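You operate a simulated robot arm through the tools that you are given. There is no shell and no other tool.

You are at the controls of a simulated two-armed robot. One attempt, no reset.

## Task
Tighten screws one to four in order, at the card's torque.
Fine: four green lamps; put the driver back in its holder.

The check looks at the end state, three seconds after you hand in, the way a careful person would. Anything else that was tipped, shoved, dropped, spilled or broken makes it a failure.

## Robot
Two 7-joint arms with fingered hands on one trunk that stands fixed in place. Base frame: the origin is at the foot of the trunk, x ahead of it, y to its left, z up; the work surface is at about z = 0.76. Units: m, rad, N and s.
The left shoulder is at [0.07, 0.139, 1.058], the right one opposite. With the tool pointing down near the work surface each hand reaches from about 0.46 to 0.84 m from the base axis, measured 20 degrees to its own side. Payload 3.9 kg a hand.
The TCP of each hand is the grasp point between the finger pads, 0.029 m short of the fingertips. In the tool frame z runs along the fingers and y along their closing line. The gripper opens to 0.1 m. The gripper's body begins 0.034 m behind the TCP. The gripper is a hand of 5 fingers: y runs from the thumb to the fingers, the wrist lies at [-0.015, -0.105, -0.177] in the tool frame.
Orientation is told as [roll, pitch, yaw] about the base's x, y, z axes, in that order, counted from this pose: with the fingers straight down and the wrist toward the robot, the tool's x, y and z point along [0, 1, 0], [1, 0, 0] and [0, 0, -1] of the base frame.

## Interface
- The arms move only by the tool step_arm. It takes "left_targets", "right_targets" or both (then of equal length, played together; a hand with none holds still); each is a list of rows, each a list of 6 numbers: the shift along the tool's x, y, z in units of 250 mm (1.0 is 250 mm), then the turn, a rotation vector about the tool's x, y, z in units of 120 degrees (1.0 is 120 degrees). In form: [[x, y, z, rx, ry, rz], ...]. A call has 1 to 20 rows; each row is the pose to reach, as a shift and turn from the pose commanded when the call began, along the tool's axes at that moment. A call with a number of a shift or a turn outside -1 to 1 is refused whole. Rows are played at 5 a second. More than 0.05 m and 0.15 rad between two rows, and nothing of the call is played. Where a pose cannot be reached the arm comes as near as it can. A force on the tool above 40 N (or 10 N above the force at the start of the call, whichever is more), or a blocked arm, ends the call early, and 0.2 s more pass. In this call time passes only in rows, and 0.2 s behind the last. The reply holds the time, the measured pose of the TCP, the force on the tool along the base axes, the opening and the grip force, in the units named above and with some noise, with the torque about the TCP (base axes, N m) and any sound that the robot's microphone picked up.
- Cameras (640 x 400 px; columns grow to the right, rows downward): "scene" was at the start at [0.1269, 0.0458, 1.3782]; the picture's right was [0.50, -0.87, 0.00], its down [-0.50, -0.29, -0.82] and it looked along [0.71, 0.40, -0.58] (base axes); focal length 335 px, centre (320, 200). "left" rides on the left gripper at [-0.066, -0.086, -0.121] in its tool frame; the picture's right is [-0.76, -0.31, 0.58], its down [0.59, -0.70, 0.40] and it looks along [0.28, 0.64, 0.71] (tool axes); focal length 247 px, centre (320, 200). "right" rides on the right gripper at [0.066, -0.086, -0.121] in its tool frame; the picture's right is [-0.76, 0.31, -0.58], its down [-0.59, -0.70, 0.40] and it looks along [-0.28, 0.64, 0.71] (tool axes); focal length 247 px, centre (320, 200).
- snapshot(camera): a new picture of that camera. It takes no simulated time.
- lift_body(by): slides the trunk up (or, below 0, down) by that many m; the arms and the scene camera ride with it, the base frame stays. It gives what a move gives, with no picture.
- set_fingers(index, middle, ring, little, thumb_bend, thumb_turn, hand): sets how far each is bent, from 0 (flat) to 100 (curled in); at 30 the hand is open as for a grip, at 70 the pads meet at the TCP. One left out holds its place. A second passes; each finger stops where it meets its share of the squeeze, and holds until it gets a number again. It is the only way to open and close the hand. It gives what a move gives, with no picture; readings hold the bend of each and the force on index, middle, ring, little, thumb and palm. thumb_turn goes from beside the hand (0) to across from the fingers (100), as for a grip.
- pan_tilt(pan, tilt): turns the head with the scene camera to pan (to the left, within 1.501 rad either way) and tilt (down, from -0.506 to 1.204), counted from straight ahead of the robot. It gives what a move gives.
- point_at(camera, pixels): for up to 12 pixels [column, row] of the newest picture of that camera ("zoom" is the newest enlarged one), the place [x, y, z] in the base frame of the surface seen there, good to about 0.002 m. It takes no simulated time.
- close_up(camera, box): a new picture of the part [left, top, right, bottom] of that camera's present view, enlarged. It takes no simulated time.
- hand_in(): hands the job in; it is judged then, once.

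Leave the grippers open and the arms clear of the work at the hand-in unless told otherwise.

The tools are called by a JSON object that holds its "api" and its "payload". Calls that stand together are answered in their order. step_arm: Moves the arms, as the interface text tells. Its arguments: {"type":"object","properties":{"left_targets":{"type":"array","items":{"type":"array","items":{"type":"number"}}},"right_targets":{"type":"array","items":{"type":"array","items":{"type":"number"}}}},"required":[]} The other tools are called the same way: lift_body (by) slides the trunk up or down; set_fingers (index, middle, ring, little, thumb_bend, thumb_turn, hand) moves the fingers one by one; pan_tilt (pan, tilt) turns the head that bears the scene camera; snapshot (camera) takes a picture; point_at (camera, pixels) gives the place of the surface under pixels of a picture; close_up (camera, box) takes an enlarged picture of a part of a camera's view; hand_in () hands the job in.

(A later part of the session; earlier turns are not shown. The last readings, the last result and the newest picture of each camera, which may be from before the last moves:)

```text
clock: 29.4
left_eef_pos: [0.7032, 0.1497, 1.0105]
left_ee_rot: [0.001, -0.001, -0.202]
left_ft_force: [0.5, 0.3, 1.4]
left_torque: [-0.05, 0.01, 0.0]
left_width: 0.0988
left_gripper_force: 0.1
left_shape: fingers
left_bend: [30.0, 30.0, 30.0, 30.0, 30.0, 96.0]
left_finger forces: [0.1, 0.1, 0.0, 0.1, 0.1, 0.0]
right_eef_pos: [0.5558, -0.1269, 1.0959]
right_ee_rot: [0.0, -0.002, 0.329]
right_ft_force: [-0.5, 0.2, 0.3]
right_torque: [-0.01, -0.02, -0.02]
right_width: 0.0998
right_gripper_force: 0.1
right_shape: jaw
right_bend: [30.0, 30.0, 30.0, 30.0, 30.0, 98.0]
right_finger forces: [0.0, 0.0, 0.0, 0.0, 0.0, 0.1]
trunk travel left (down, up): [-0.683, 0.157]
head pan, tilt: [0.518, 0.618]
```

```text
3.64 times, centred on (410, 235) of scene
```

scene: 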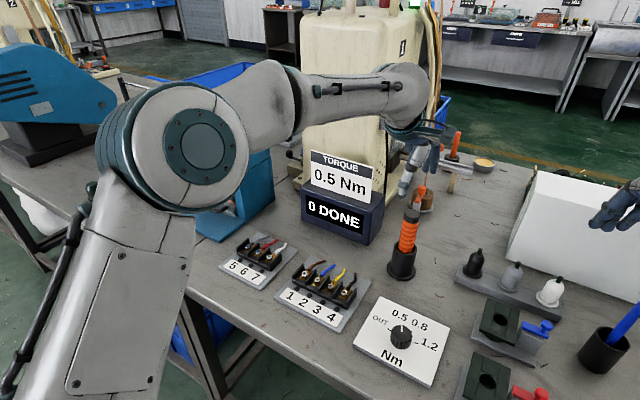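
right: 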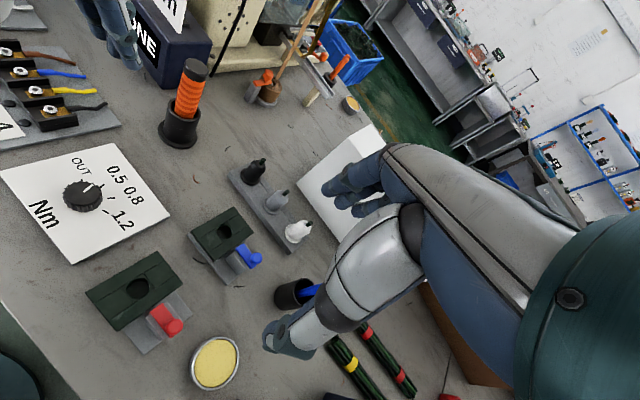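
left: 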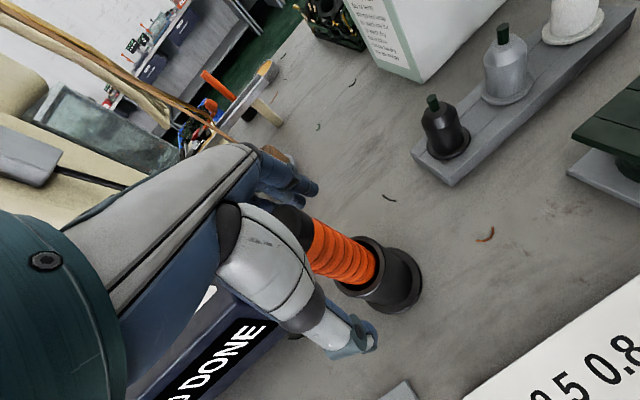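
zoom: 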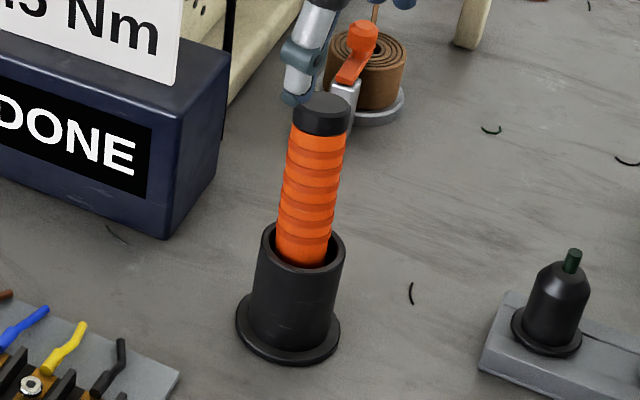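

The axis leans by about (0.125, 0.07) per unit height. I'll move above the cap and tilt the hand about 8° to match.

{"api": "step_arm", "payload": {"left_targets": [[0.042, 0.049, 0, 0.026, -0.022, 0], [0.083, 0.0975, 0.006, 0.052, -0.0437, 0], [0.083, 0.0975, 0.006, 0.052, -0.0437, 0]]}}

{"api": "close_up", "payload": {"camera": "right", "box": [90, 0, 290, 160]}}

{"api": "snapshot", "payload": {"camera": "left"}}

```text
clock: 30.2
left_eef_pos: [0.7315, 0.1645, 1.0089]
left_ee_rot: [-0.092, 0.107, -0.205]
left_ft_force: [-0.4, -0.3, -0.3]
left_torque: [0.03, 0.01, -0.04]
left_width: 0.099
left_gripper_force: 0.1
left_shape: fingers
left_bend: [30.0, 30.0, 30.0, 30.0, 30.0, 96.0]
left_finger forces: [0.0, 0.0, 0.0, 0.0, 0.0, 0.1]
right_eef_pos: [0.555, -0.1269, 1.0948]
right_ee_rot: [0.0, -0.002, 0.329]
right_ft_force: [0.3, 0.1, -0.1]
right_torque: [-0.02, -0.03, -0.01]
right_width: 0.0997
right_gripper_force: 0.0
right_shape: jaw
right_bend: [30.0, 30.0, 30.0, 30.0, 30.0, 98.0]
right_finger forces: [0.1, 0.1, 0.0, 0.0, 0.0, 0.0]
trunk travel left (down, up): [-0.683, 0.157]
head pan, tilt: [0.518, 0.618]
```

```text
2.50 times, centred on (190, 80) of right
```

zoom: 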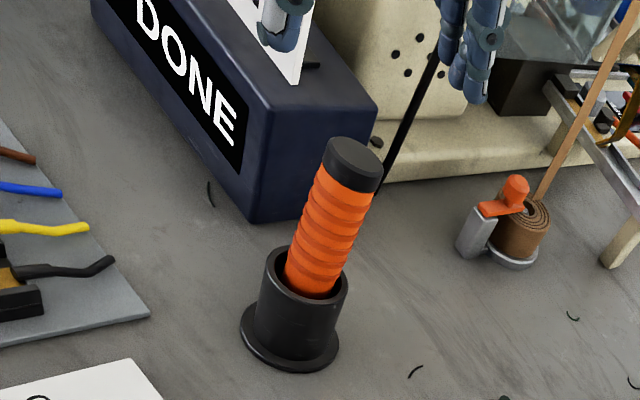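

```text
taken
```

left: 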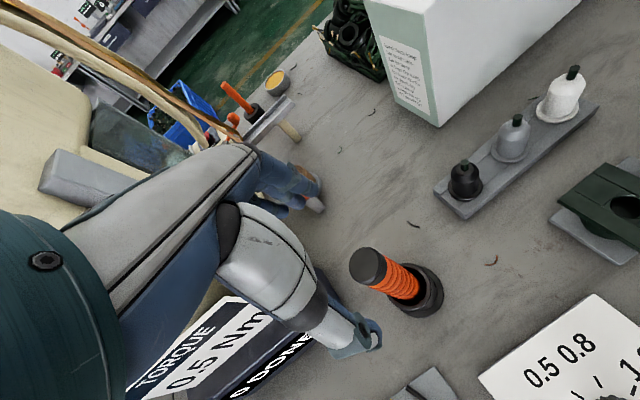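

The cap lies right on the tool's axis line in the left view, at (368,266). I'll descend along the tool axis 0.06 m, then check.

{"api": "step_arm", "payload": {"left_targets": [[0, 0, 0.08, 0, 0, 0], [0, 0, 0.16, 0, 0, 0], [0, 0, 0.24, 0, 0, 0]]}}

{"api": "close_up", "payload": {"camera": "right", "box": [90, 0, 290, 160]}}

{"api": "close_up", "payload": {"camera": "left", "box": [250, 180, 490, 330]}}

```text
clock: 31.0
left_eef_pos: [0.724, 0.1596, 0.9476]
left_ee_rot: [-0.09, 0.108, -0.204]
left_ft_force: [-0.2, -0.7, -0.3]
left_torque: [-0.01, 0.01, -0.01]
left_width: 0.0988
left_gripper_force: 0.1
left_shape: fingers
left_bend: [30.0, 30.0, 30.0, 30.0, 30.0, 96.0]
left_finger forces: [0.0, 0.1, 0.1, 0.0, 0.0, 0.0]
right_eef_pos: [0.5566, -0.1278, 1.0954]
right_ee_rot: [0.0, -0.002, 0.331]
right_ft_force: [-0.4, 0.0, -0.5]
right_torque: [0.01, -0.02, 0.0]
right_width: 0.0998
right_gripper_force: 0.1
right_shape: jaw
right_bend: [30.0, 30.0, 30.0, 30.0, 30.0, 98.0]
right_finger forces: [0.0, 0.0, 0.1, 0.1, 0.0, 0.0]
trunk travel left (down, up): [-0.683, 0.157]
head pan, tilt: [0.518, 0.618]
```

```text
2.50 times, centred on (190, 80) of right
```

zoom: 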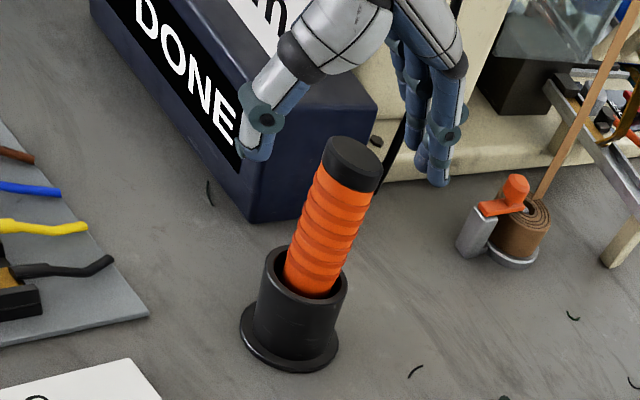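

```text
2.67 times, centred on (370, 255) of left
```

zoom: 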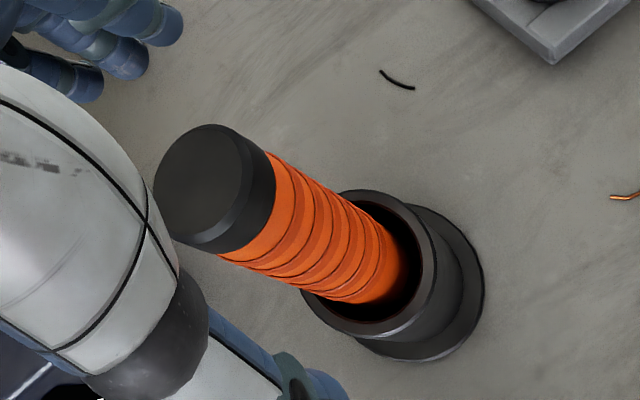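

The hand is well aligned with the leaning driver. I'll descend the rest, 0.044 m.

{"api": "step_arm", "payload": {"left_targets": [[0, 0, 0.09, 0, 0, 0], [0, 0, 0.178, 0, 0, 0]]}}

{"api": "set_fingers", "payload": {"hand": "left", "index": 57, "middle": 57, "ring": 57, "little": 57, "thumb_bend": 57, "thumb_turn": 100}}

{"api": "close_up", "payload": {"camera": "right", "box": [130, 40, 250, 130]}}

{"api": "close_up", "payload": {"camera": "left", "box": [220, 170, 420, 320]}}

```text
clock: 31.6
left_eef_pos: [0.7193, 0.1568, 0.9032]
left_ee_rot: [-0.091, 0.108, -0.207]
left_ft_force: [-0.6, 0.9, 0.9]
left_torque: [0.01, -0.04, 0.01]
left_width: 0.0991
left_gripper_force: 0.0
left_shape: fingers
left_bend: [30.0, 30.0, 30.0, 30.0, 30.0, 96.0]
left_finger forces: [0.0, 0.0, 0.0, 0.0, 0.0, 0.0]
right_eef_pos: [0.5574, -0.1261, 1.0956]
right_ee_rot: [0.0, -0.001, 0.33]
right_ft_force: [1.3, 0.0, -0.8]
right_torque: [0.02, -0.03, 0.0]
right_width: 0.0999
right_gripper_force: 0.0
right_shape: jaw
right_bend: [30.0, 30.0, 30.0, 30.0, 30.0, 98.0]
right_finger forces: [0.0, 0.0, 0.0, 0.0, 0.1, 0.0]
trunk travel left (down, up): [-0.683, 0.157]
head pan, tilt: [0.518, 0.618]
```

```text
clock: 32.6
left_eef_pos: [0.7195, 0.1572, 0.9049]
left_ee_rot: [-0.091, 0.109, -0.206]
left_ft_force: [-0.4, -0.2, 0.0]
left_torque: [-0.02, 0.02, -0.01]
left_width: 0.0357
left_gripper_force: 0.1
left_shape: fingers
left_bend: [56.0, 56.0, 56.0, 56.0, 56.0, 100.0]
left_finger forces: [0.0, 0.0, 0.0, 0.1, 0.0, 0.1]
right_eef_pos: [0.5572, -0.1262, 1.0948]
right_ee_rot: [0.0, -0.003, 0.33]
right_ft_force: [-0.1, -0.7, 0.5]
right_torque: [0.01, -0.01, 0.0]
right_width: 0.0999
right_gripper_force: 0.1
right_shape: jaw
right_bend: [30.0, 30.0, 30.0, 30.0, 30.0, 98.0]
right_finger forces: [0.0, 0.1, 0.0, 0.0, 0.0, 0.0]
trunk travel left (down, up): [-0.683, 0.157]
head pan, tilt: [0.518, 0.618]
```

```text
4.44 times, centred on (190, 85) of right
```

zoom: 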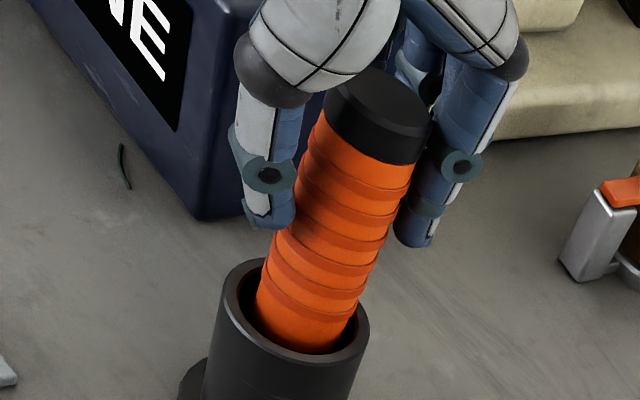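

```text
2.67 times, centred on (320, 245) of left
```

zoom: 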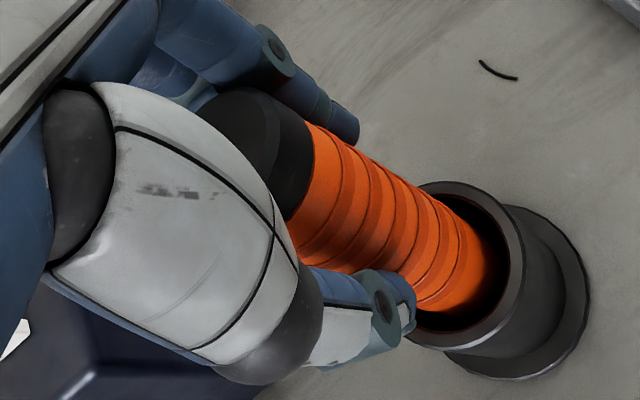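

It's close. I'll grip gently and watch the balance.

{"api": "set_fingers", "payload": {"hand": "left", "index": 66, "middle": 66, "ring": 66, "little": 66, "thumb_bend": 66}}

{"api": "close_up", "payload": {"camera": "right", "box": [130, 40, 250, 130]}}

{"api": "close_up", "payload": {"camera": "left", "box": [220, 170, 420, 320]}}

```text
clock: 33.6
left_eef_pos: [0.7189, 0.1577, 0.9044]
left_ee_rot: [-0.09, 0.108, -0.206]
left_ft_force: [1.0, 0.2, 0.4]
left_torque: [0.01, 0.06, 0.04]
left_width: 0.0275
left_gripper_force: 6.9
left_shape: fingers
left_bend: [62.0, 63.0, 66.0, 66.0, 60.0, 100.0]
left_finger forces: [3.8, 2.6, 0.1, 0.0, 6.7, 0.0]
right_eef_pos: [0.5566, -0.1262, 1.0955]
right_ee_rot: [-0.001, -0.002, 0.33]
right_ft_force: [0.4, 0.2, 0.1]
right_torque: [-0.01, 0.0, 0.03]
right_width: 0.0997
right_gripper_force: 0.0
right_shape: jaw
right_bend: [30.0, 30.0, 30.0, 30.0, 30.0, 98.0]
right_finger forces: [0.0, 0.0, 0.0, 0.1, 0.0, 0.0]
trunk travel left (down, up): [-0.683, 0.157]
head pan, tilt: [0.518, 0.618]
```

```text
4.44 times, centred on (190, 85) of right
```

zoom: 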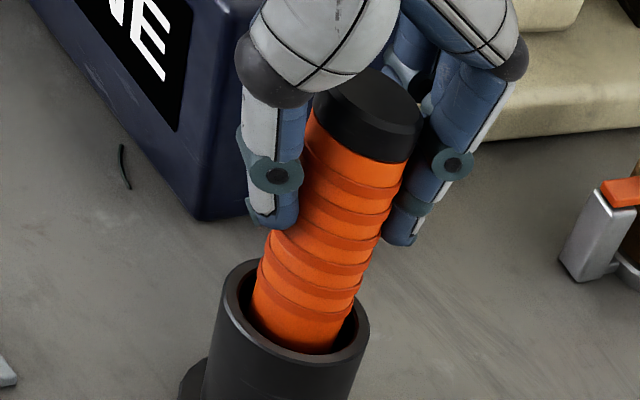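

```text
2.67 times, centred on (320, 245) of left
```

zoom: 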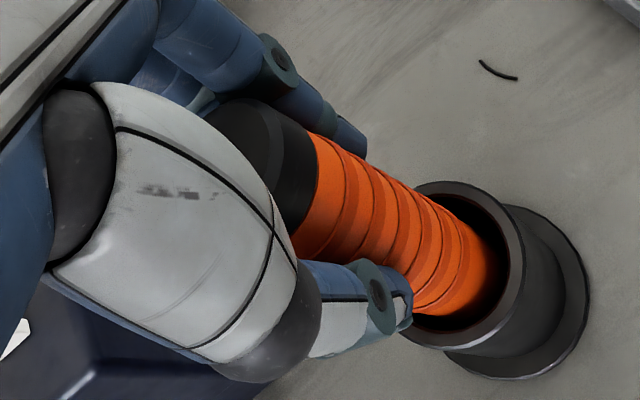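

Balanced (index 3.8, middle 2.6, thumb 6.7). I'll squeeze up to 74.

{"api": "set_fingers", "payload": {"hand": "left", "index": 74, "middle": 74, "thumb_bend": 74}}

{"api": "close_up", "payload": {"camera": "right", "box": [130, 40, 250, 130]}}

{"api": "close_up", "payload": {"camera": "left", "box": [220, 170, 420, 320]}}

```text
clock: 34.6
left_eef_pos: [0.7203, 0.1572, 0.904]
left_ee_rot: [-0.089, 0.108, -0.205]
left_ft_force: [0.0, 0.3, 0.7]
left_torque: [-0.01, 0.03, 0.0]
left_width: 0.026
left_gripper_force: 14.4
left_shape: fingers
left_bend: [72.0, 65.0, 66.0, 66.0, 61.0, 100.0]
left_finger forces: [8.1, 6.8, 0.0, 0.0, 14.6, 0.1]
right_eef_pos: [0.5566, -0.1268, 1.0953]
right_ee_rot: [-0.001, -0.002, 0.33]
right_ft_force: [0.0, -0.6, -0.1]
right_torque: [-0.04, -0.01, 0.01]
right_width: 0.1
right_gripper_force: 0.0
right_shape: jaw
right_bend: [30.0, 30.0, 30.0, 30.0, 30.0, 98.0]
right_finger forces: [0.0, 0.0, 0.0, 0.0, 0.0, 0.0]
trunk travel left (down, up): [-0.683, 0.157]
head pan, tilt: [0.518, 0.618]
```

```text
4.44 times, centred on (190, 85) of right
```

zoom: 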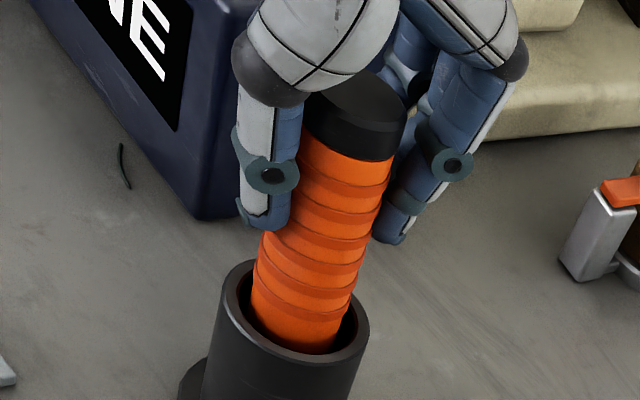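

```text
2.67 times, centred on (320, 245) of left
```

zoom: 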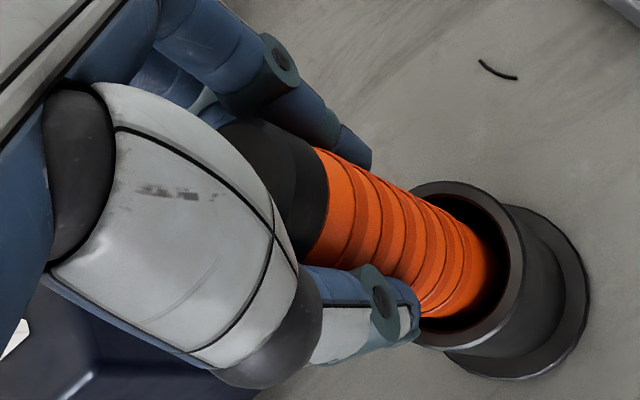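

The grip is 14 N and the handle is shifting slightly. I'll raise the squeeze once more and see whether it holds steady.

{"api": "set_fingers", "payload": {"hand": "left", "index": 82, "middle": 82, "ring": 72, "little": 72, "thumb_bend": 80}}

{"api": "close_up", "payload": {"camera": "right", "box": [130, 40, 250, 130]}}

{"api": "close_up", "payload": {"camera": "left", "box": [220, 170, 420, 320]}}

```text
clock: 35.6
left_eef_pos: [0.7197, 0.1565, 0.9049]
left_ee_rot: [-0.091, 0.11, -0.206]
left_ft_force: [-0.3, -0.2, 0.3]
left_torque: [0.03, -0.02, -0.01]
left_width: 0.0256
left_gripper_force: 20.5
left_shape: fingers
left_bend: [74.0, 65.0, 72.0, 72.0, 61.0, 100.0]
left_finger forces: [10.5, 10.5, 0.0, 0.0, 20.6, 0.0]
right_eef_pos: [0.5566, -0.1275, 1.0952]
right_ee_rot: [-0.001, -0.002, 0.331]
right_ft_force: [0.5, 0.0, -1.0]
right_torque: [-0.04, 0.0, -0.01]
right_width: 0.0998
right_gripper_force: 0.0
right_shape: jaw
right_bend: [30.0, 30.0, 30.0, 30.0, 30.0, 98.0]
right_finger forces: [0.0, 0.0, 0.1, 0.0, 0.0, 0.0]
trunk travel left (down, up): [-0.683, 0.157]
head pan, tilt: [0.518, 0.618]
```

```text
4.44 times, centred on (190, 85) of right
```

zoom: 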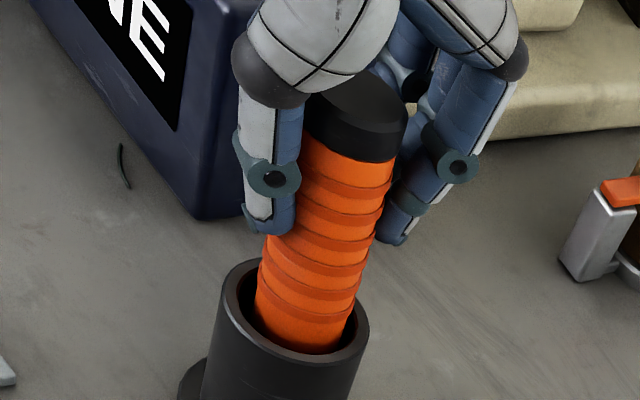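

```text
2.67 times, centred on (320, 245) of left
```

zoom: 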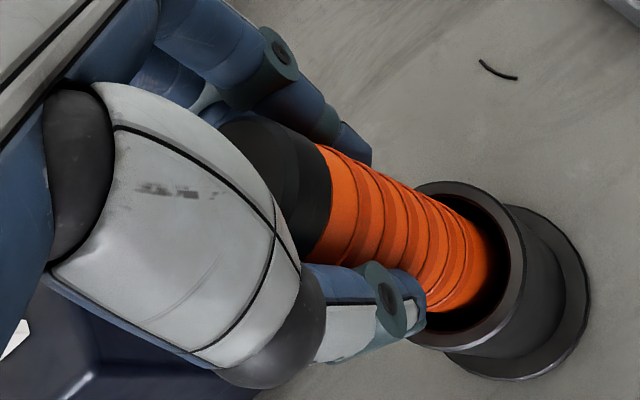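

The hold is steady at 20 N, evenly shared. I'll draw the driver out along its axis: first 0.03 m, and watch the holder.

{"api": "step_arm", "payload": {"left_targets": [[0, 0, -0.04, 0, 0, 0], [0, 0, -0.08, 0, 0, 0], [0, 0, -0.12, 0, 0, 0]]}}

{"api": "close_up", "payload": {"camera": "right", "box": [90, 0, 290, 160]}}

{"api": "close_up", "payload": {"camera": "left", "box": [220, 170, 460, 350]}}

```text
clock: 36.4
left_eef_pos: [0.7226, 0.1581, 0.9353]
left_ee_rot: [-0.092, 0.108, -0.205]
left_ft_force: [0.2, -0.9, -3.4]
left_torque: [-0.01, 0.01, -0.06]
left_width: 0.0257
left_gripper_force: 20.9
left_shape: fingers
left_bend: [74.0, 65.0, 72.0, 72.0, 61.0, 100.0]
left_finger forces: [10.4, 10.5, 0.0, 0.0, 20.5, 0.0]
right_eef_pos: [0.5569, -0.1274, 1.0954]
right_ee_rot: [0.001, -0.002, 0.331]
right_ft_force: [-0.8, -0.4, 0.8]
right_torque: [0.0, 0.02, -0.01]
right_width: 0.0998
right_gripper_force: 0.0
right_shape: jaw
right_bend: [30.0, 30.0, 30.0, 30.0, 30.0, 98.0]
right_finger forces: [0.0, 0.0, 0.0, 0.0, 0.0, 0.0]
trunk travel left (down, up): [-0.683, 0.157]
head pan, tilt: [0.518, 0.618]
```

```text
2.50 times, centred on (190, 80) of right
```

zoom: 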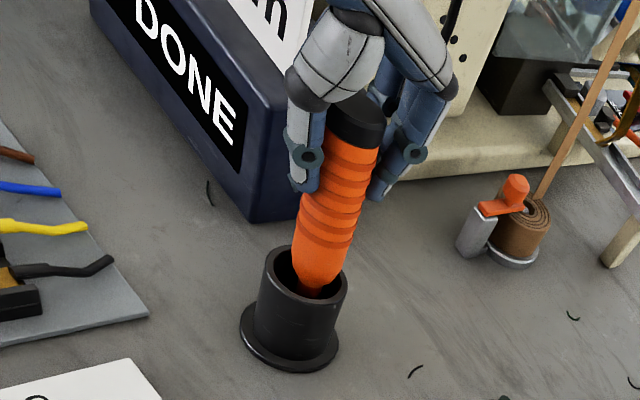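

```text
2.22 times, centred on (340, 260) of left
```

zoom: 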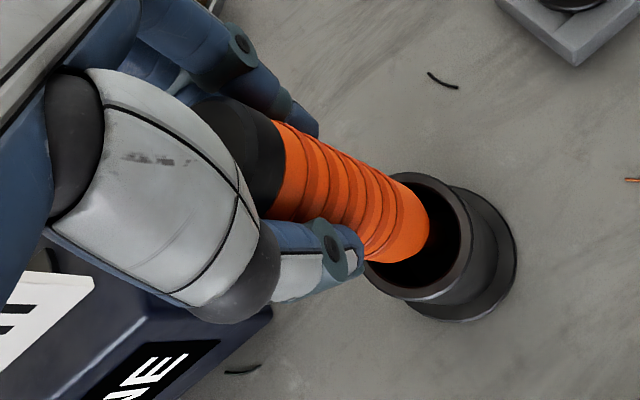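

The driver rises with the hand (about 3.4 N weight) and the holder stays put. I'll lift another 0.09 m.

{"api": "step_arm", "payload": {"left_targets": [[0, 0, -0.09, 0, 0, 0], [0, 0, -0.18, 0, 0, 0], [0, 0, -0.27, 0, 0, 0], [0, 0, -0.36, 0, 0, 0]]}}

{"api": "snapshot", "payload": {"camera": "right"}}

{"api": "snapshot", "payload": {"camera": "left"}}

{"api": "snapshot", "payload": {"camera": "scene"}}

```text
clock: 37.4
left_eef_pos: [0.734, 0.1642, 1.0242]
left_ee_rot: [-0.093, 0.109, -0.204]
left_ft_force: [0.2, 0.0, -2.3]
left_torque: [-0.01, -0.05, 0.01]
left_width: 0.0257
left_gripper_force: 20.5
left_shape: fingers
left_bend: [74.0, 65.0, 72.0, 72.0, 62.0, 100.0]
left_finger forces: [10.4, 10.6, 0.1, 0.1, 20.6, 0.1]
right_eef_pos: [0.5561, -0.1265, 1.0941]
right_ee_rot: [0.001, -0.003, 0.331]
right_ft_force: [-0.8, -1.0, -0.3]
right_torque: [-0.03, -0.04, 0.0]
right_width: 0.0997
right_gripper_force: 0.1
right_shape: jaw
right_bend: [30.0, 30.0, 30.0, 30.0, 30.0, 98.0]
right_finger forces: [0.0, 0.0, 0.0, 0.0, 0.1, 0.0]
trunk travel left (down, up): [-0.683, 0.157]
head pan, tilt: [0.518, 0.618]
```

```text
taken
```

right: 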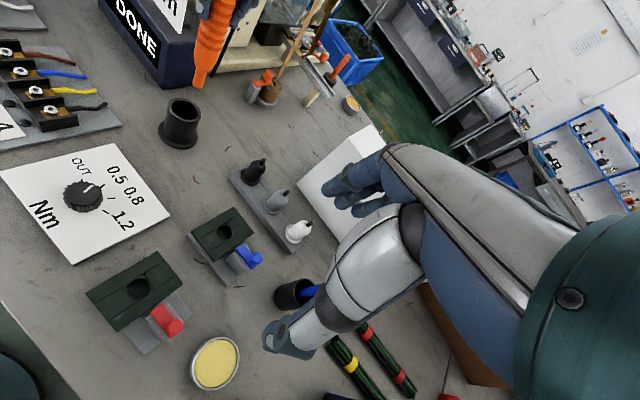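

```text
taken
```

left: 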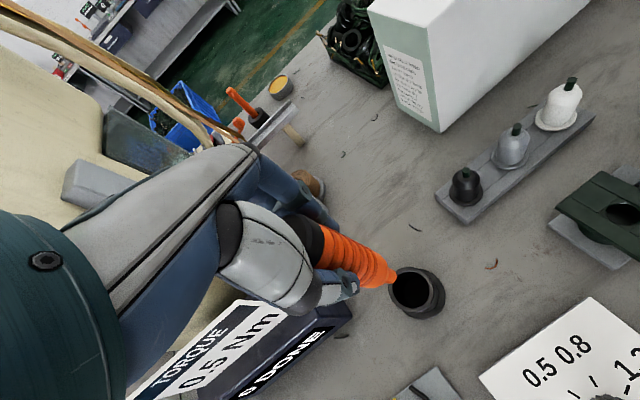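

```text
taken
```

scene: 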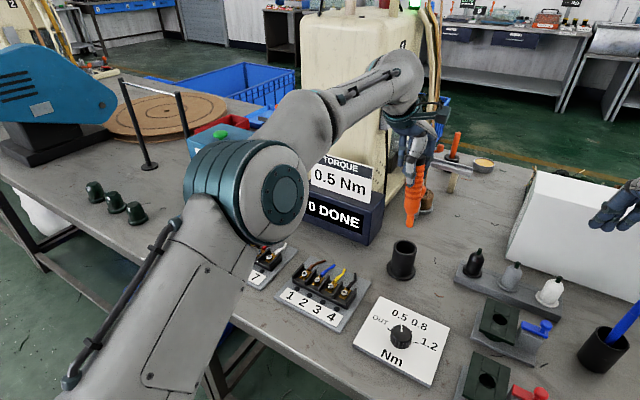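

The driver is out. I'll zoom on its tip.

{"api": "close_up", "payload": {"camera": "scene", "box": [370, 140, 460, 240]}}

{"api": "close_up", "payload": {"camera": "right", "box": [160, 0, 260, 110]}}

{"api": "close_up", "payload": {"camera": "left", "box": [290, 200, 450, 330]}}

```text
4.00 times, centred on (415, 190) of scene
```

zoom: 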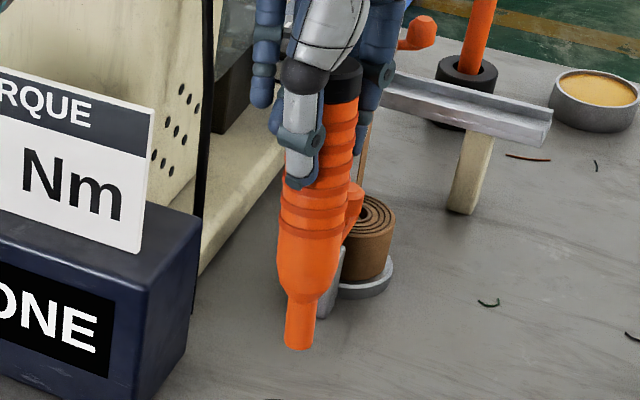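

```text
3.64 times, centred on (210, 55) of right
```

zoom: 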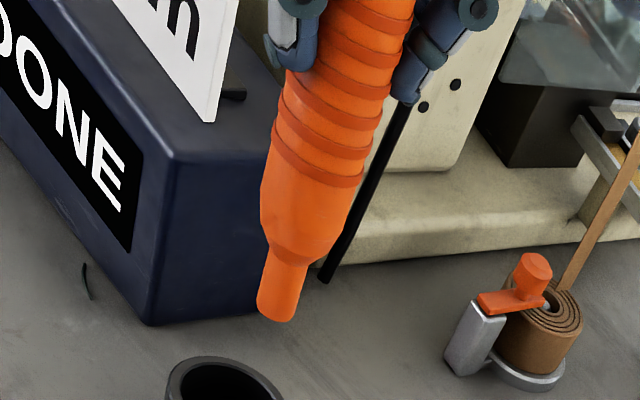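

```text
3.08 times, centred on (370, 265) of left
```

zoom: 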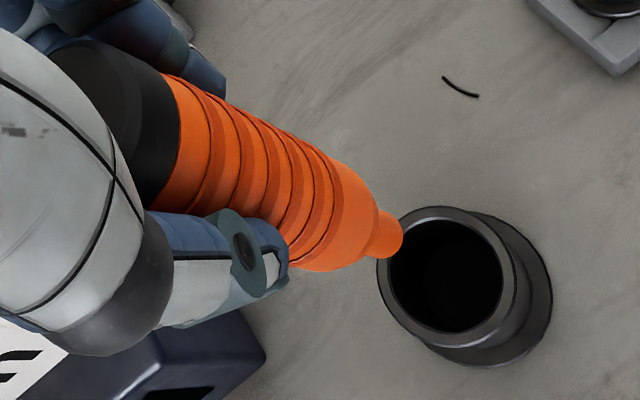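

There's no separate bit. The driver ends in a slim orange nose. I'll measure its tip and axis with respect to the hand.

{"api": "point_at", "payload": {"camera": "zoom", "pixels": [[400, 235], [390, 220], [378, 235], [380, 255], [340, 215], [300, 180], [250, 150], [215, 130], [280, 260], [345, 170]]}}

{"api": "close_up", "payload": {"camera": "right", "box": [160, 0, 260, 110]}}

{"api": "point_at", "payload": {"camera": "zoom", "pixels": [[277, 314], [260, 305], [294, 312], [283, 285], [288, 265], [303, 220], [315, 170], [330, 110], [340, 70], [352, 30], [272, 150], [360, 170]]}}

```text
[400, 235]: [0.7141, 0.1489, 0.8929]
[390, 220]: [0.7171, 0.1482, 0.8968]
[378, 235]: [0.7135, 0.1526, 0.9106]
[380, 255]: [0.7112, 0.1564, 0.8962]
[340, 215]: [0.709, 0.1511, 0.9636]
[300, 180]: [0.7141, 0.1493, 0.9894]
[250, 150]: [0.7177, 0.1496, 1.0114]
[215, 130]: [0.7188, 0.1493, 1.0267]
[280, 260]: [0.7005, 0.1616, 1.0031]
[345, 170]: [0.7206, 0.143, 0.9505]
```

```text
3.64 times, centred on (210, 55) of right
```

zoom: 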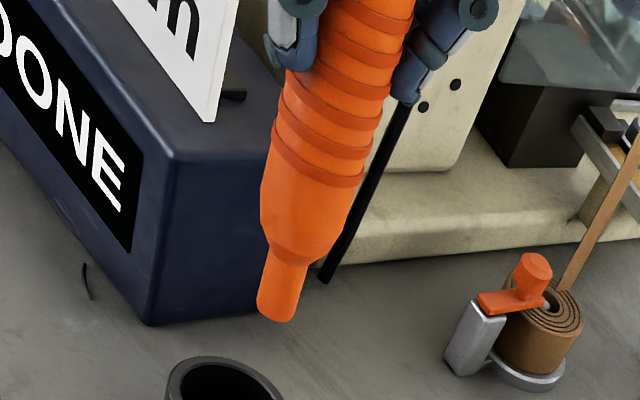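

```text
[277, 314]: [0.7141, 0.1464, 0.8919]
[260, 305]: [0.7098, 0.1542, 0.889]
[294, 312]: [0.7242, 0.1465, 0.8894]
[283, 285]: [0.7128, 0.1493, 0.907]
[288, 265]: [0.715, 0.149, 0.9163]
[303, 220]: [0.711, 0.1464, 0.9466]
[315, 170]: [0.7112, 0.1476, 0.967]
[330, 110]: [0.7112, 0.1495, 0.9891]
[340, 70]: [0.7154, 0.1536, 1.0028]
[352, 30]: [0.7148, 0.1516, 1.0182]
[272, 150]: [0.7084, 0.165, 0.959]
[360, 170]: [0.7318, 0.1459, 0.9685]
```

{"api": "close_up", "payload": {"camera": "scene", "box": [395, 190, 435, 235]}}

{"api": "close_up", "payload": {"camera": "right", "box": [215, 50, 260, 95]}}

{"api": "close_up", "payload": {"camera": "scene", "box": [420, 120, 500, 200]}}

{"api": "close_up", "payload": {"camera": "right", "box": [180, 140, 340, 260]}}

```text
8.89 times, centred on (415, 212) of scene
```

zoom: 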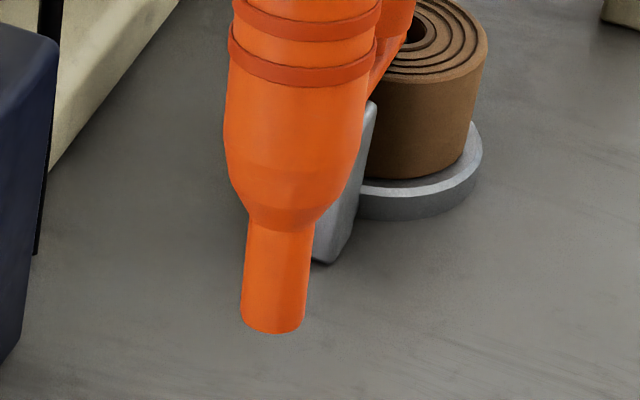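

```text
8.89 times, centred on (238, 72) of right
```

zoom: 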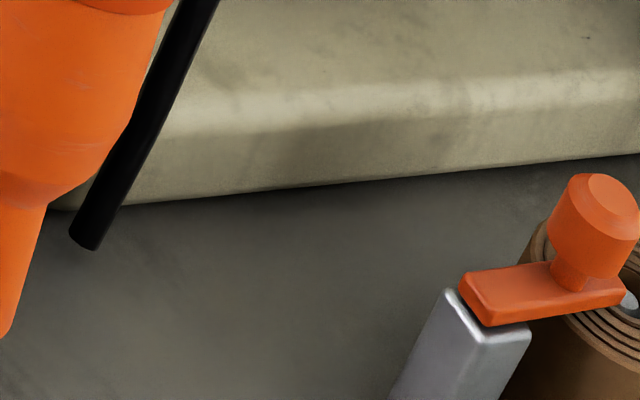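

```text
5.00 times, centred on (460, 160) of scene
```

zoom: 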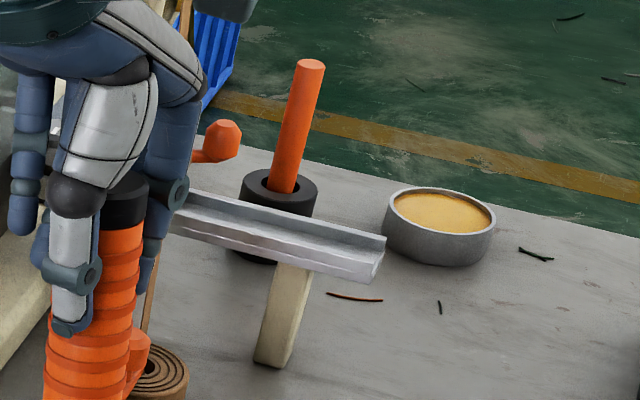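

```text
3.33 times, centred on (260, 200) of right
```

zoom: 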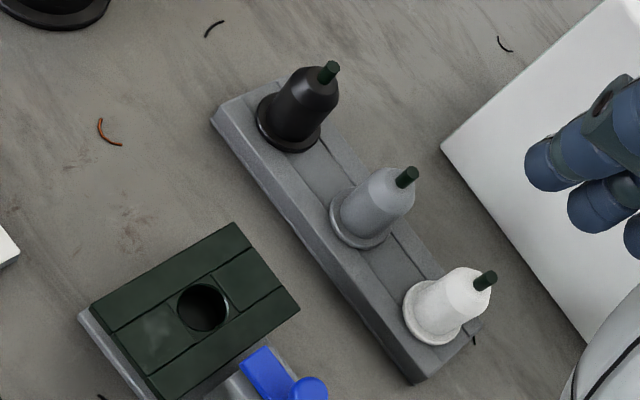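

The nose tip is at about (0.718, 0.154, 0.889) and the driver leans about 5° in the world. I'll straighten it by turning the hand and draw it back 0.15 m toward the robot, away from the display box.

{"api": "step_arm", "payload": {"left_targets": [[0, -0.152, 0.0165, -0.0033, 0.0108, 0], [0, -0.304, 0.033, -0.0066, 0.0216, 0], [0, -0.456, 0.0495, -0.0099, 0.0323, 0], [0, -0.608, 0.066, -0.0132, 0.0431, 0]]}}

{"api": "snapshot", "payload": {"camera": "scene"}}

{"api": "snapshot", "payload": {"camera": "left"}}

{"api": "snapshot", "payload": {"camera": "right"}}

```text
clock: 38.4
left_eef_pos: [0.5798, 0.1951, 1.025]
left_ee_rot: [0.0, 0.079, -0.202]
left_ft_force: [-0.2, 0.1, -2.8]
left_torque: [0.03, -0.07, -0.02]
left_width: 0.0252
left_gripper_force: 20.6
left_shape: fingers
left_bend: [74.0, 65.0, 72.0, 72.0, 62.0, 100.0]
left_finger forces: [10.6, 10.3, 0.0, 0.0, 20.2, 0.0]
right_eef_pos: [0.5548, -0.1272, 1.0971]
right_ee_rot: [0.0, -0.004, 0.33]
right_ft_force: [-1.1, -0.5, 0.6]
right_torque: [-0.02, 0.02, -0.01]
right_width: 0.0997
right_gripper_force: 0.1
right_shape: jaw
right_bend: [30.0, 30.0, 30.0, 30.0, 30.0, 98.0]
right_finger forces: [0.0, 0.0, 0.1, 0.1, 0.0, 0.0]
trunk travel left (down, up): [-0.683, 0.157]
head pan, tilt: [0.518, 0.618]
```

```text
taken
```

scene: 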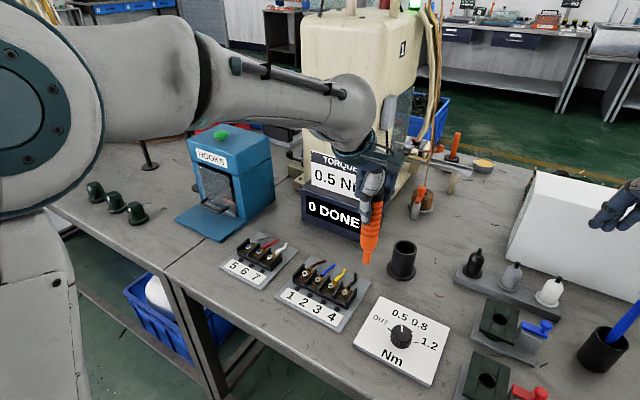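

```text
taken
```

left: 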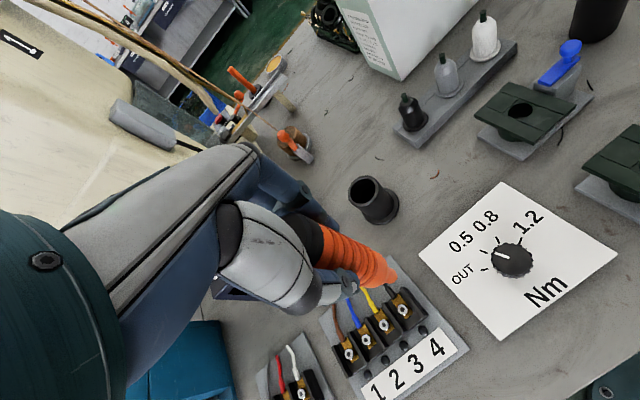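

```text
taken
```

right: 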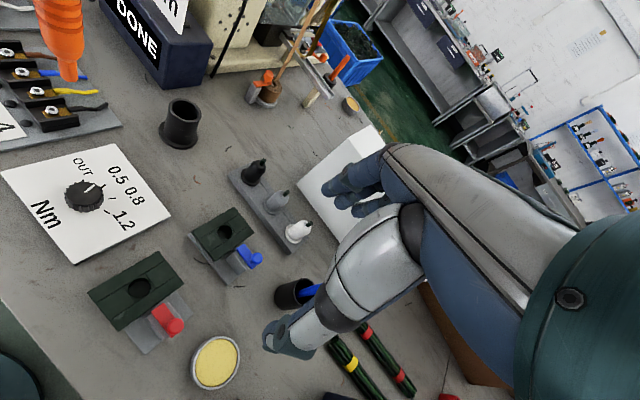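

Now the scene camera sees both the driver and the terminal block. I'll measure the driver's axis again here.

{"api": "close_up", "payload": {"camera": "scene", "box": [330, 160, 410, 275]}}

```text
3.48 times, centred on (370, 218) of scene
```

zoom: 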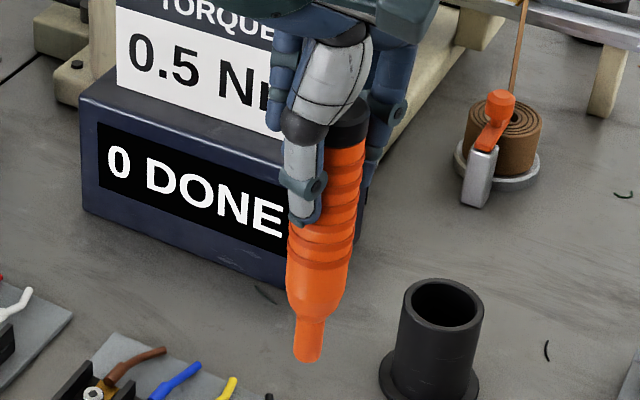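

{"api": "point_at", "payload": {"camera": "zoom", "pixels": [[307, 357], [294, 350], [321, 353], [308, 340], [310, 322], [316, 280], [320, 262], [286, 265], [350, 270], [345, 150], [340, 180]]}}

{"api": "close_up", "payload": {"camera": "right", "box": [20, 0, 120, 100]}}

```text
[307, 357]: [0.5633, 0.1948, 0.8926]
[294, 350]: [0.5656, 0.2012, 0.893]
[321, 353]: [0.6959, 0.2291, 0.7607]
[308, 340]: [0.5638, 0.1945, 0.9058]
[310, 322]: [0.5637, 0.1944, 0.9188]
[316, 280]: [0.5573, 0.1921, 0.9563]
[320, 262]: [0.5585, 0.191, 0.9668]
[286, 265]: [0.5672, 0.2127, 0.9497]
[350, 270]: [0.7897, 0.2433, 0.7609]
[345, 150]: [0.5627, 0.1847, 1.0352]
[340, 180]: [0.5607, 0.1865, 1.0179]
```

```text
4.00 times, centred on (70, 50) of right
```

zoom: 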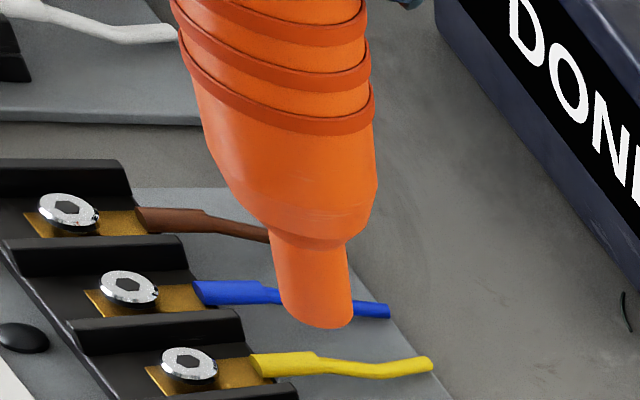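

{"api": "point_at", "payload": {"camera": "zoom", "pixels": [[318, 322], [316, 300], [312, 270], [308, 240], [300, 200], [290, 140], [283, 95], [275, 50], [268, 15], [282, 310], [352, 315]]}}

{"api": "close_up", "payload": {"camera": "left", "box": [290, 200, 450, 320]}}

```text
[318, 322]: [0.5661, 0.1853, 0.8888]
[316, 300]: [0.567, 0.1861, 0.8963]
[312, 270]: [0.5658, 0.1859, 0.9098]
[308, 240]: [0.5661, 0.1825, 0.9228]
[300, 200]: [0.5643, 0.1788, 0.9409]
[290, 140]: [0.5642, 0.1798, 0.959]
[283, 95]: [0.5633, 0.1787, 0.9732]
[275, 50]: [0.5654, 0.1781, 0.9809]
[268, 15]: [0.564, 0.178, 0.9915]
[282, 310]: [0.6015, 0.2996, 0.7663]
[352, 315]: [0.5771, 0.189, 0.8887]
```

```text
3.33 times, centred on (370, 260) of left
```

zoom: 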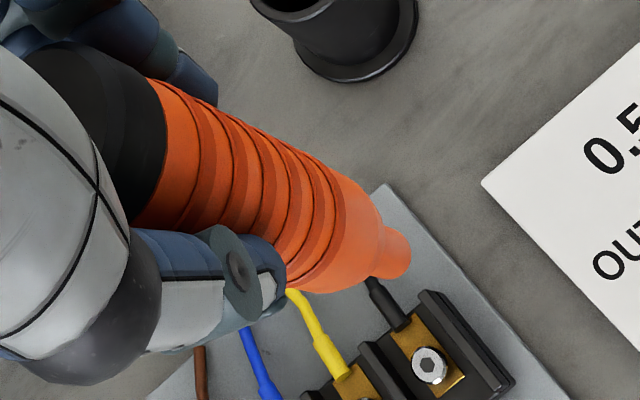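

The driver is upright to within about 2°. I'll apply that small correction and carry it over screw 1 at the same height, tip about 0.10 m above.

{"api": "step_arm", "payload": {"left_targets": [[0.135, -0.04, 0.003, -0.004, -0.0016, 0], [0.27, -0.08, 0.006, -0.008, -0.0033, 0], [0.405, -0.119, 0.0094, -0.012, -0.0049, 0], [0.54, -0.159, 0.0125, -0.016, -0.0065, 0]]}}

{"api": "snapshot", "payload": {"camera": "scene"}}

{"api": "snapshot", "payload": {"camera": "left"}}

{"api": "snapshot", "payload": {"camera": "right"}}

```text
clock: 39.4
left_eef_pos: [0.572, 0.3359, 1.0218]
left_ee_rot: [-0.016, 0.044, -0.204]
left_ft_force: [-0.2, 0.4, -3.4]
left_torque: [-0.02, -0.03, -0.02]
left_width: 0.0253
left_gripper_force: 20.3
left_shape: fingers
left_bend: [74.0, 65.0, 72.0, 72.0, 62.0, 100.0]
left_finger forces: [10.5, 10.2, 0.0, 0.0, 20.1, 0.0]
right_eef_pos: [0.5558, -0.1253, 1.0967]
right_ee_rot: [-0.003, -0.002, 0.33]
right_ft_force: [0.6, 0.0, -0.2]
right_torque: [-0.01, -0.02, -0.01]
right_width: 0.0998
right_gripper_force: 0.0
right_shape: jaw
right_bend: [30.0, 30.0, 30.0, 30.0, 30.0, 98.0]
right_finger forces: [0.0, 0.1, 0.1, 0.0, 0.0, 0.0]
trunk travel left (down, up): [-0.683, 0.157]
head pan, tilt: [0.518, 0.618]
```

```text
taken
```

scene: 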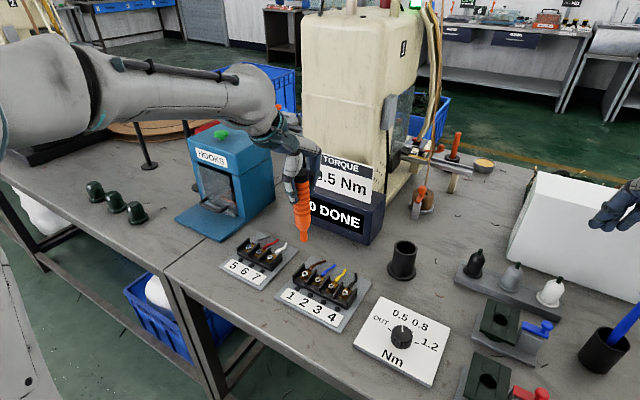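

```text
taken
```

left: 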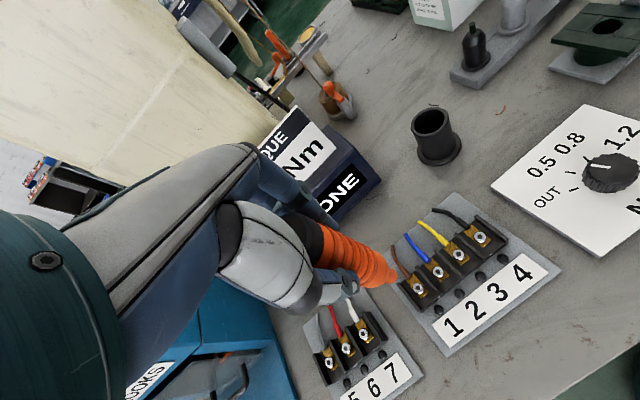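

```text
taken
```

right: 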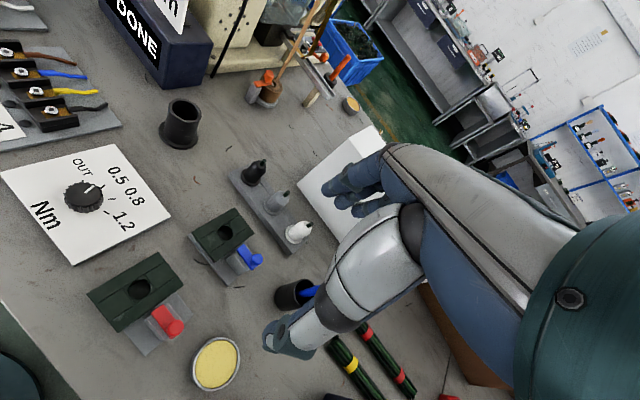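

The right camera barely sees screw 1, so I'll bring the right hand back partway toward its starting place for a better view of the block.

{"api": "step_arm", "payload": {"right_targets": [[0.16, 0.055, 0, 0, 0, 0], [0.32, 0.11, 0, 0, 0, 0], [0.48, 0.165, 0, 0, 0, 0]]}}

{"api": "snapshot", "payload": {"camera": "right"}}

```text
clock: 40.2
left_eef_pos: [0.5729, 0.3359, 1.0212]
left_ee_rot: [-0.015, 0.046, -0.205]
left_ft_force: [-0.1, 0.0, -3.6]
left_torque: [-0.01, -0.04, -0.01]
left_width: 0.0255
left_gripper_force: 20.5
left_shape: fingers
left_bend: [74.0, 65.0, 72.0, 72.0, 62.0, 100.0]
left_finger forces: [10.5, 10.1, 0.0, 0.0, 20.1, 0.0]
right_eef_pos: [0.5565, 0.003, 1.0954]
right_ee_rot: [0.0, 0.0, 0.33]
right_ft_force: [-0.1, -0.3, -0.3]
right_torque: [-0.04, 0.02, 0.01]
right_width: 0.0999
right_gripper_force: 0.0
right_shape: jaw
right_bend: [30.0, 30.0, 30.0, 30.0, 30.0, 98.0]
right_finger forces: [0.0, 0.0, 0.0, 0.1, 0.0, 0.0]
trunk travel left (down, up): [-0.683, 0.157]
head pan, tilt: [0.518, 0.618]
```

```text
taken
```

right: 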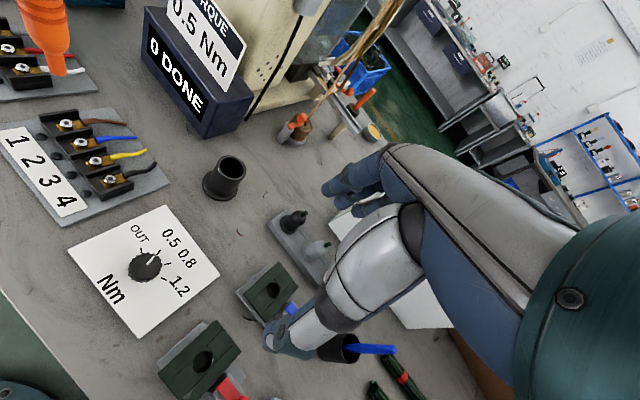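

A bit further left gives a better view.

{"api": "step_arm", "payload": {"right_targets": [[0.1, 0.034, 0, 0, 0, 0], [0.2, 0.068, 0, 0, 0, 0]]}}

{"api": "close_up", "payload": {"camera": "right", "box": [20, 0, 220, 160]}}

{"api": "close_up", "payload": {"camera": "scene", "box": [250, 170, 370, 320]}}

```text
clock: 40.8
left_eef_pos: [0.5718, 0.3362, 1.0227]
left_ee_rot: [-0.016, 0.047, -0.203]
left_ft_force: [-0.1, 0.3, -3.0]
left_torque: [-0.02, 0.01, -0.02]
left_width: 0.0252
left_gripper_force: 20.5
left_shape: fingers
left_bend: [74.0, 65.0, 72.0, 72.0, 62.0, 100.0]
left_finger forces: [10.6, 10.2, 0.1, 0.1, 20.2, 0.1]
right_eef_pos: [0.5561, 0.0549, 1.0943]
right_ee_rot: [0.0, -0.001, 0.33]
right_ft_force: [0.1, 0.2, -0.3]
right_torque: [0.01, 0.02, 0.02]
right_width: 0.0995
right_gripper_force: 0.0
right_shape: jaw
right_bend: [30.0, 30.0, 30.0, 30.0, 30.0, 98.0]
right_finger forces: [0.0, 0.0, 0.0, 0.1, 0.1, 0.0]
trunk travel left (down, up): [-0.683, 0.157]
head pan, tilt: [0.518, 0.618]
```

```text
2.50 times, centred on (120, 80) of right
```

zoom: 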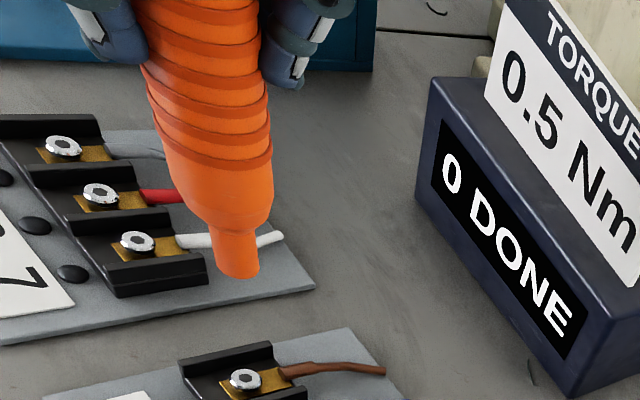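

```text
2.67 times, centred on (310, 245) of scene
```

zoom: 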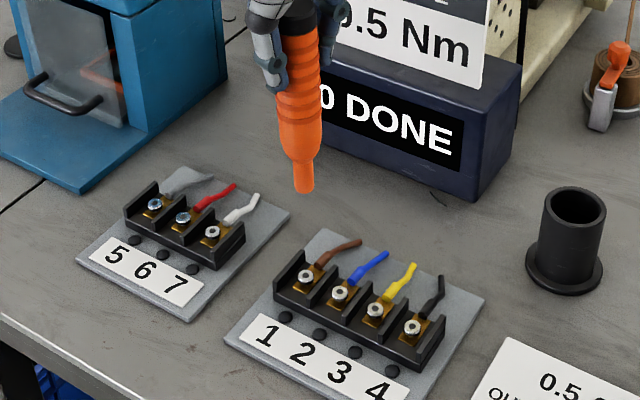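

Both views are good. I'll measure the tip, the driver axis and screw 1 in both.

{"api": "point_at", "payload": {"camera": "zoom", "pixels": [[304, 188], [304, 175], [303, 165], [300, 135], [298, 115], [298, 90], [305, 278], [340, 292], [375, 309], [412, 326]]}}

{"api": "close_up", "payload": {"camera": "right", "box": [20, 0, 220, 160]}}

{"api": "point_at", "payload": {"camera": "zoom", "pixels": [[238, 272], [236, 255], [234, 240], [227, 205], [220, 175], [214, 140], [206, 80], [200, 40], [245, 378], [258, 268], [217, 265]]}}

```text
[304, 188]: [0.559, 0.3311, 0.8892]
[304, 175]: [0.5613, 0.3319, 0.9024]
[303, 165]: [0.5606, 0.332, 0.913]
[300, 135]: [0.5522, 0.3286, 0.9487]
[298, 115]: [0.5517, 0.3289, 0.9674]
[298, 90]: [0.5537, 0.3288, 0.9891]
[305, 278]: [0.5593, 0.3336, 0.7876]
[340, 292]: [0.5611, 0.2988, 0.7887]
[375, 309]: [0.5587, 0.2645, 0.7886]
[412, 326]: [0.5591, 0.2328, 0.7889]
```

```text
2.50 times, centred on (120, 80) of right
```

zoom: 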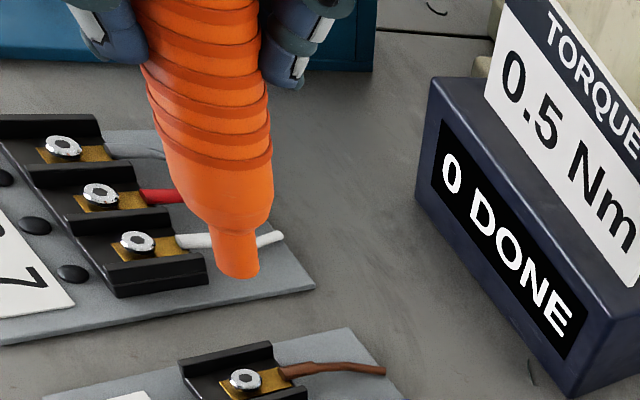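

```text
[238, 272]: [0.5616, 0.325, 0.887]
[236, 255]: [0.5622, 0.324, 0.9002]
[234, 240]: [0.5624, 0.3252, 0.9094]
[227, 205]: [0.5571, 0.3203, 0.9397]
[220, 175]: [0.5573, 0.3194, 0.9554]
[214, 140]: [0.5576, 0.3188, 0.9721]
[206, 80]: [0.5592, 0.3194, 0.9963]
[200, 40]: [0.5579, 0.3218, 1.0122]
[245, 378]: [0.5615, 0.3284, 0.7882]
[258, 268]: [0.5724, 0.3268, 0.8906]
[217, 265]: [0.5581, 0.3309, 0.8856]
```

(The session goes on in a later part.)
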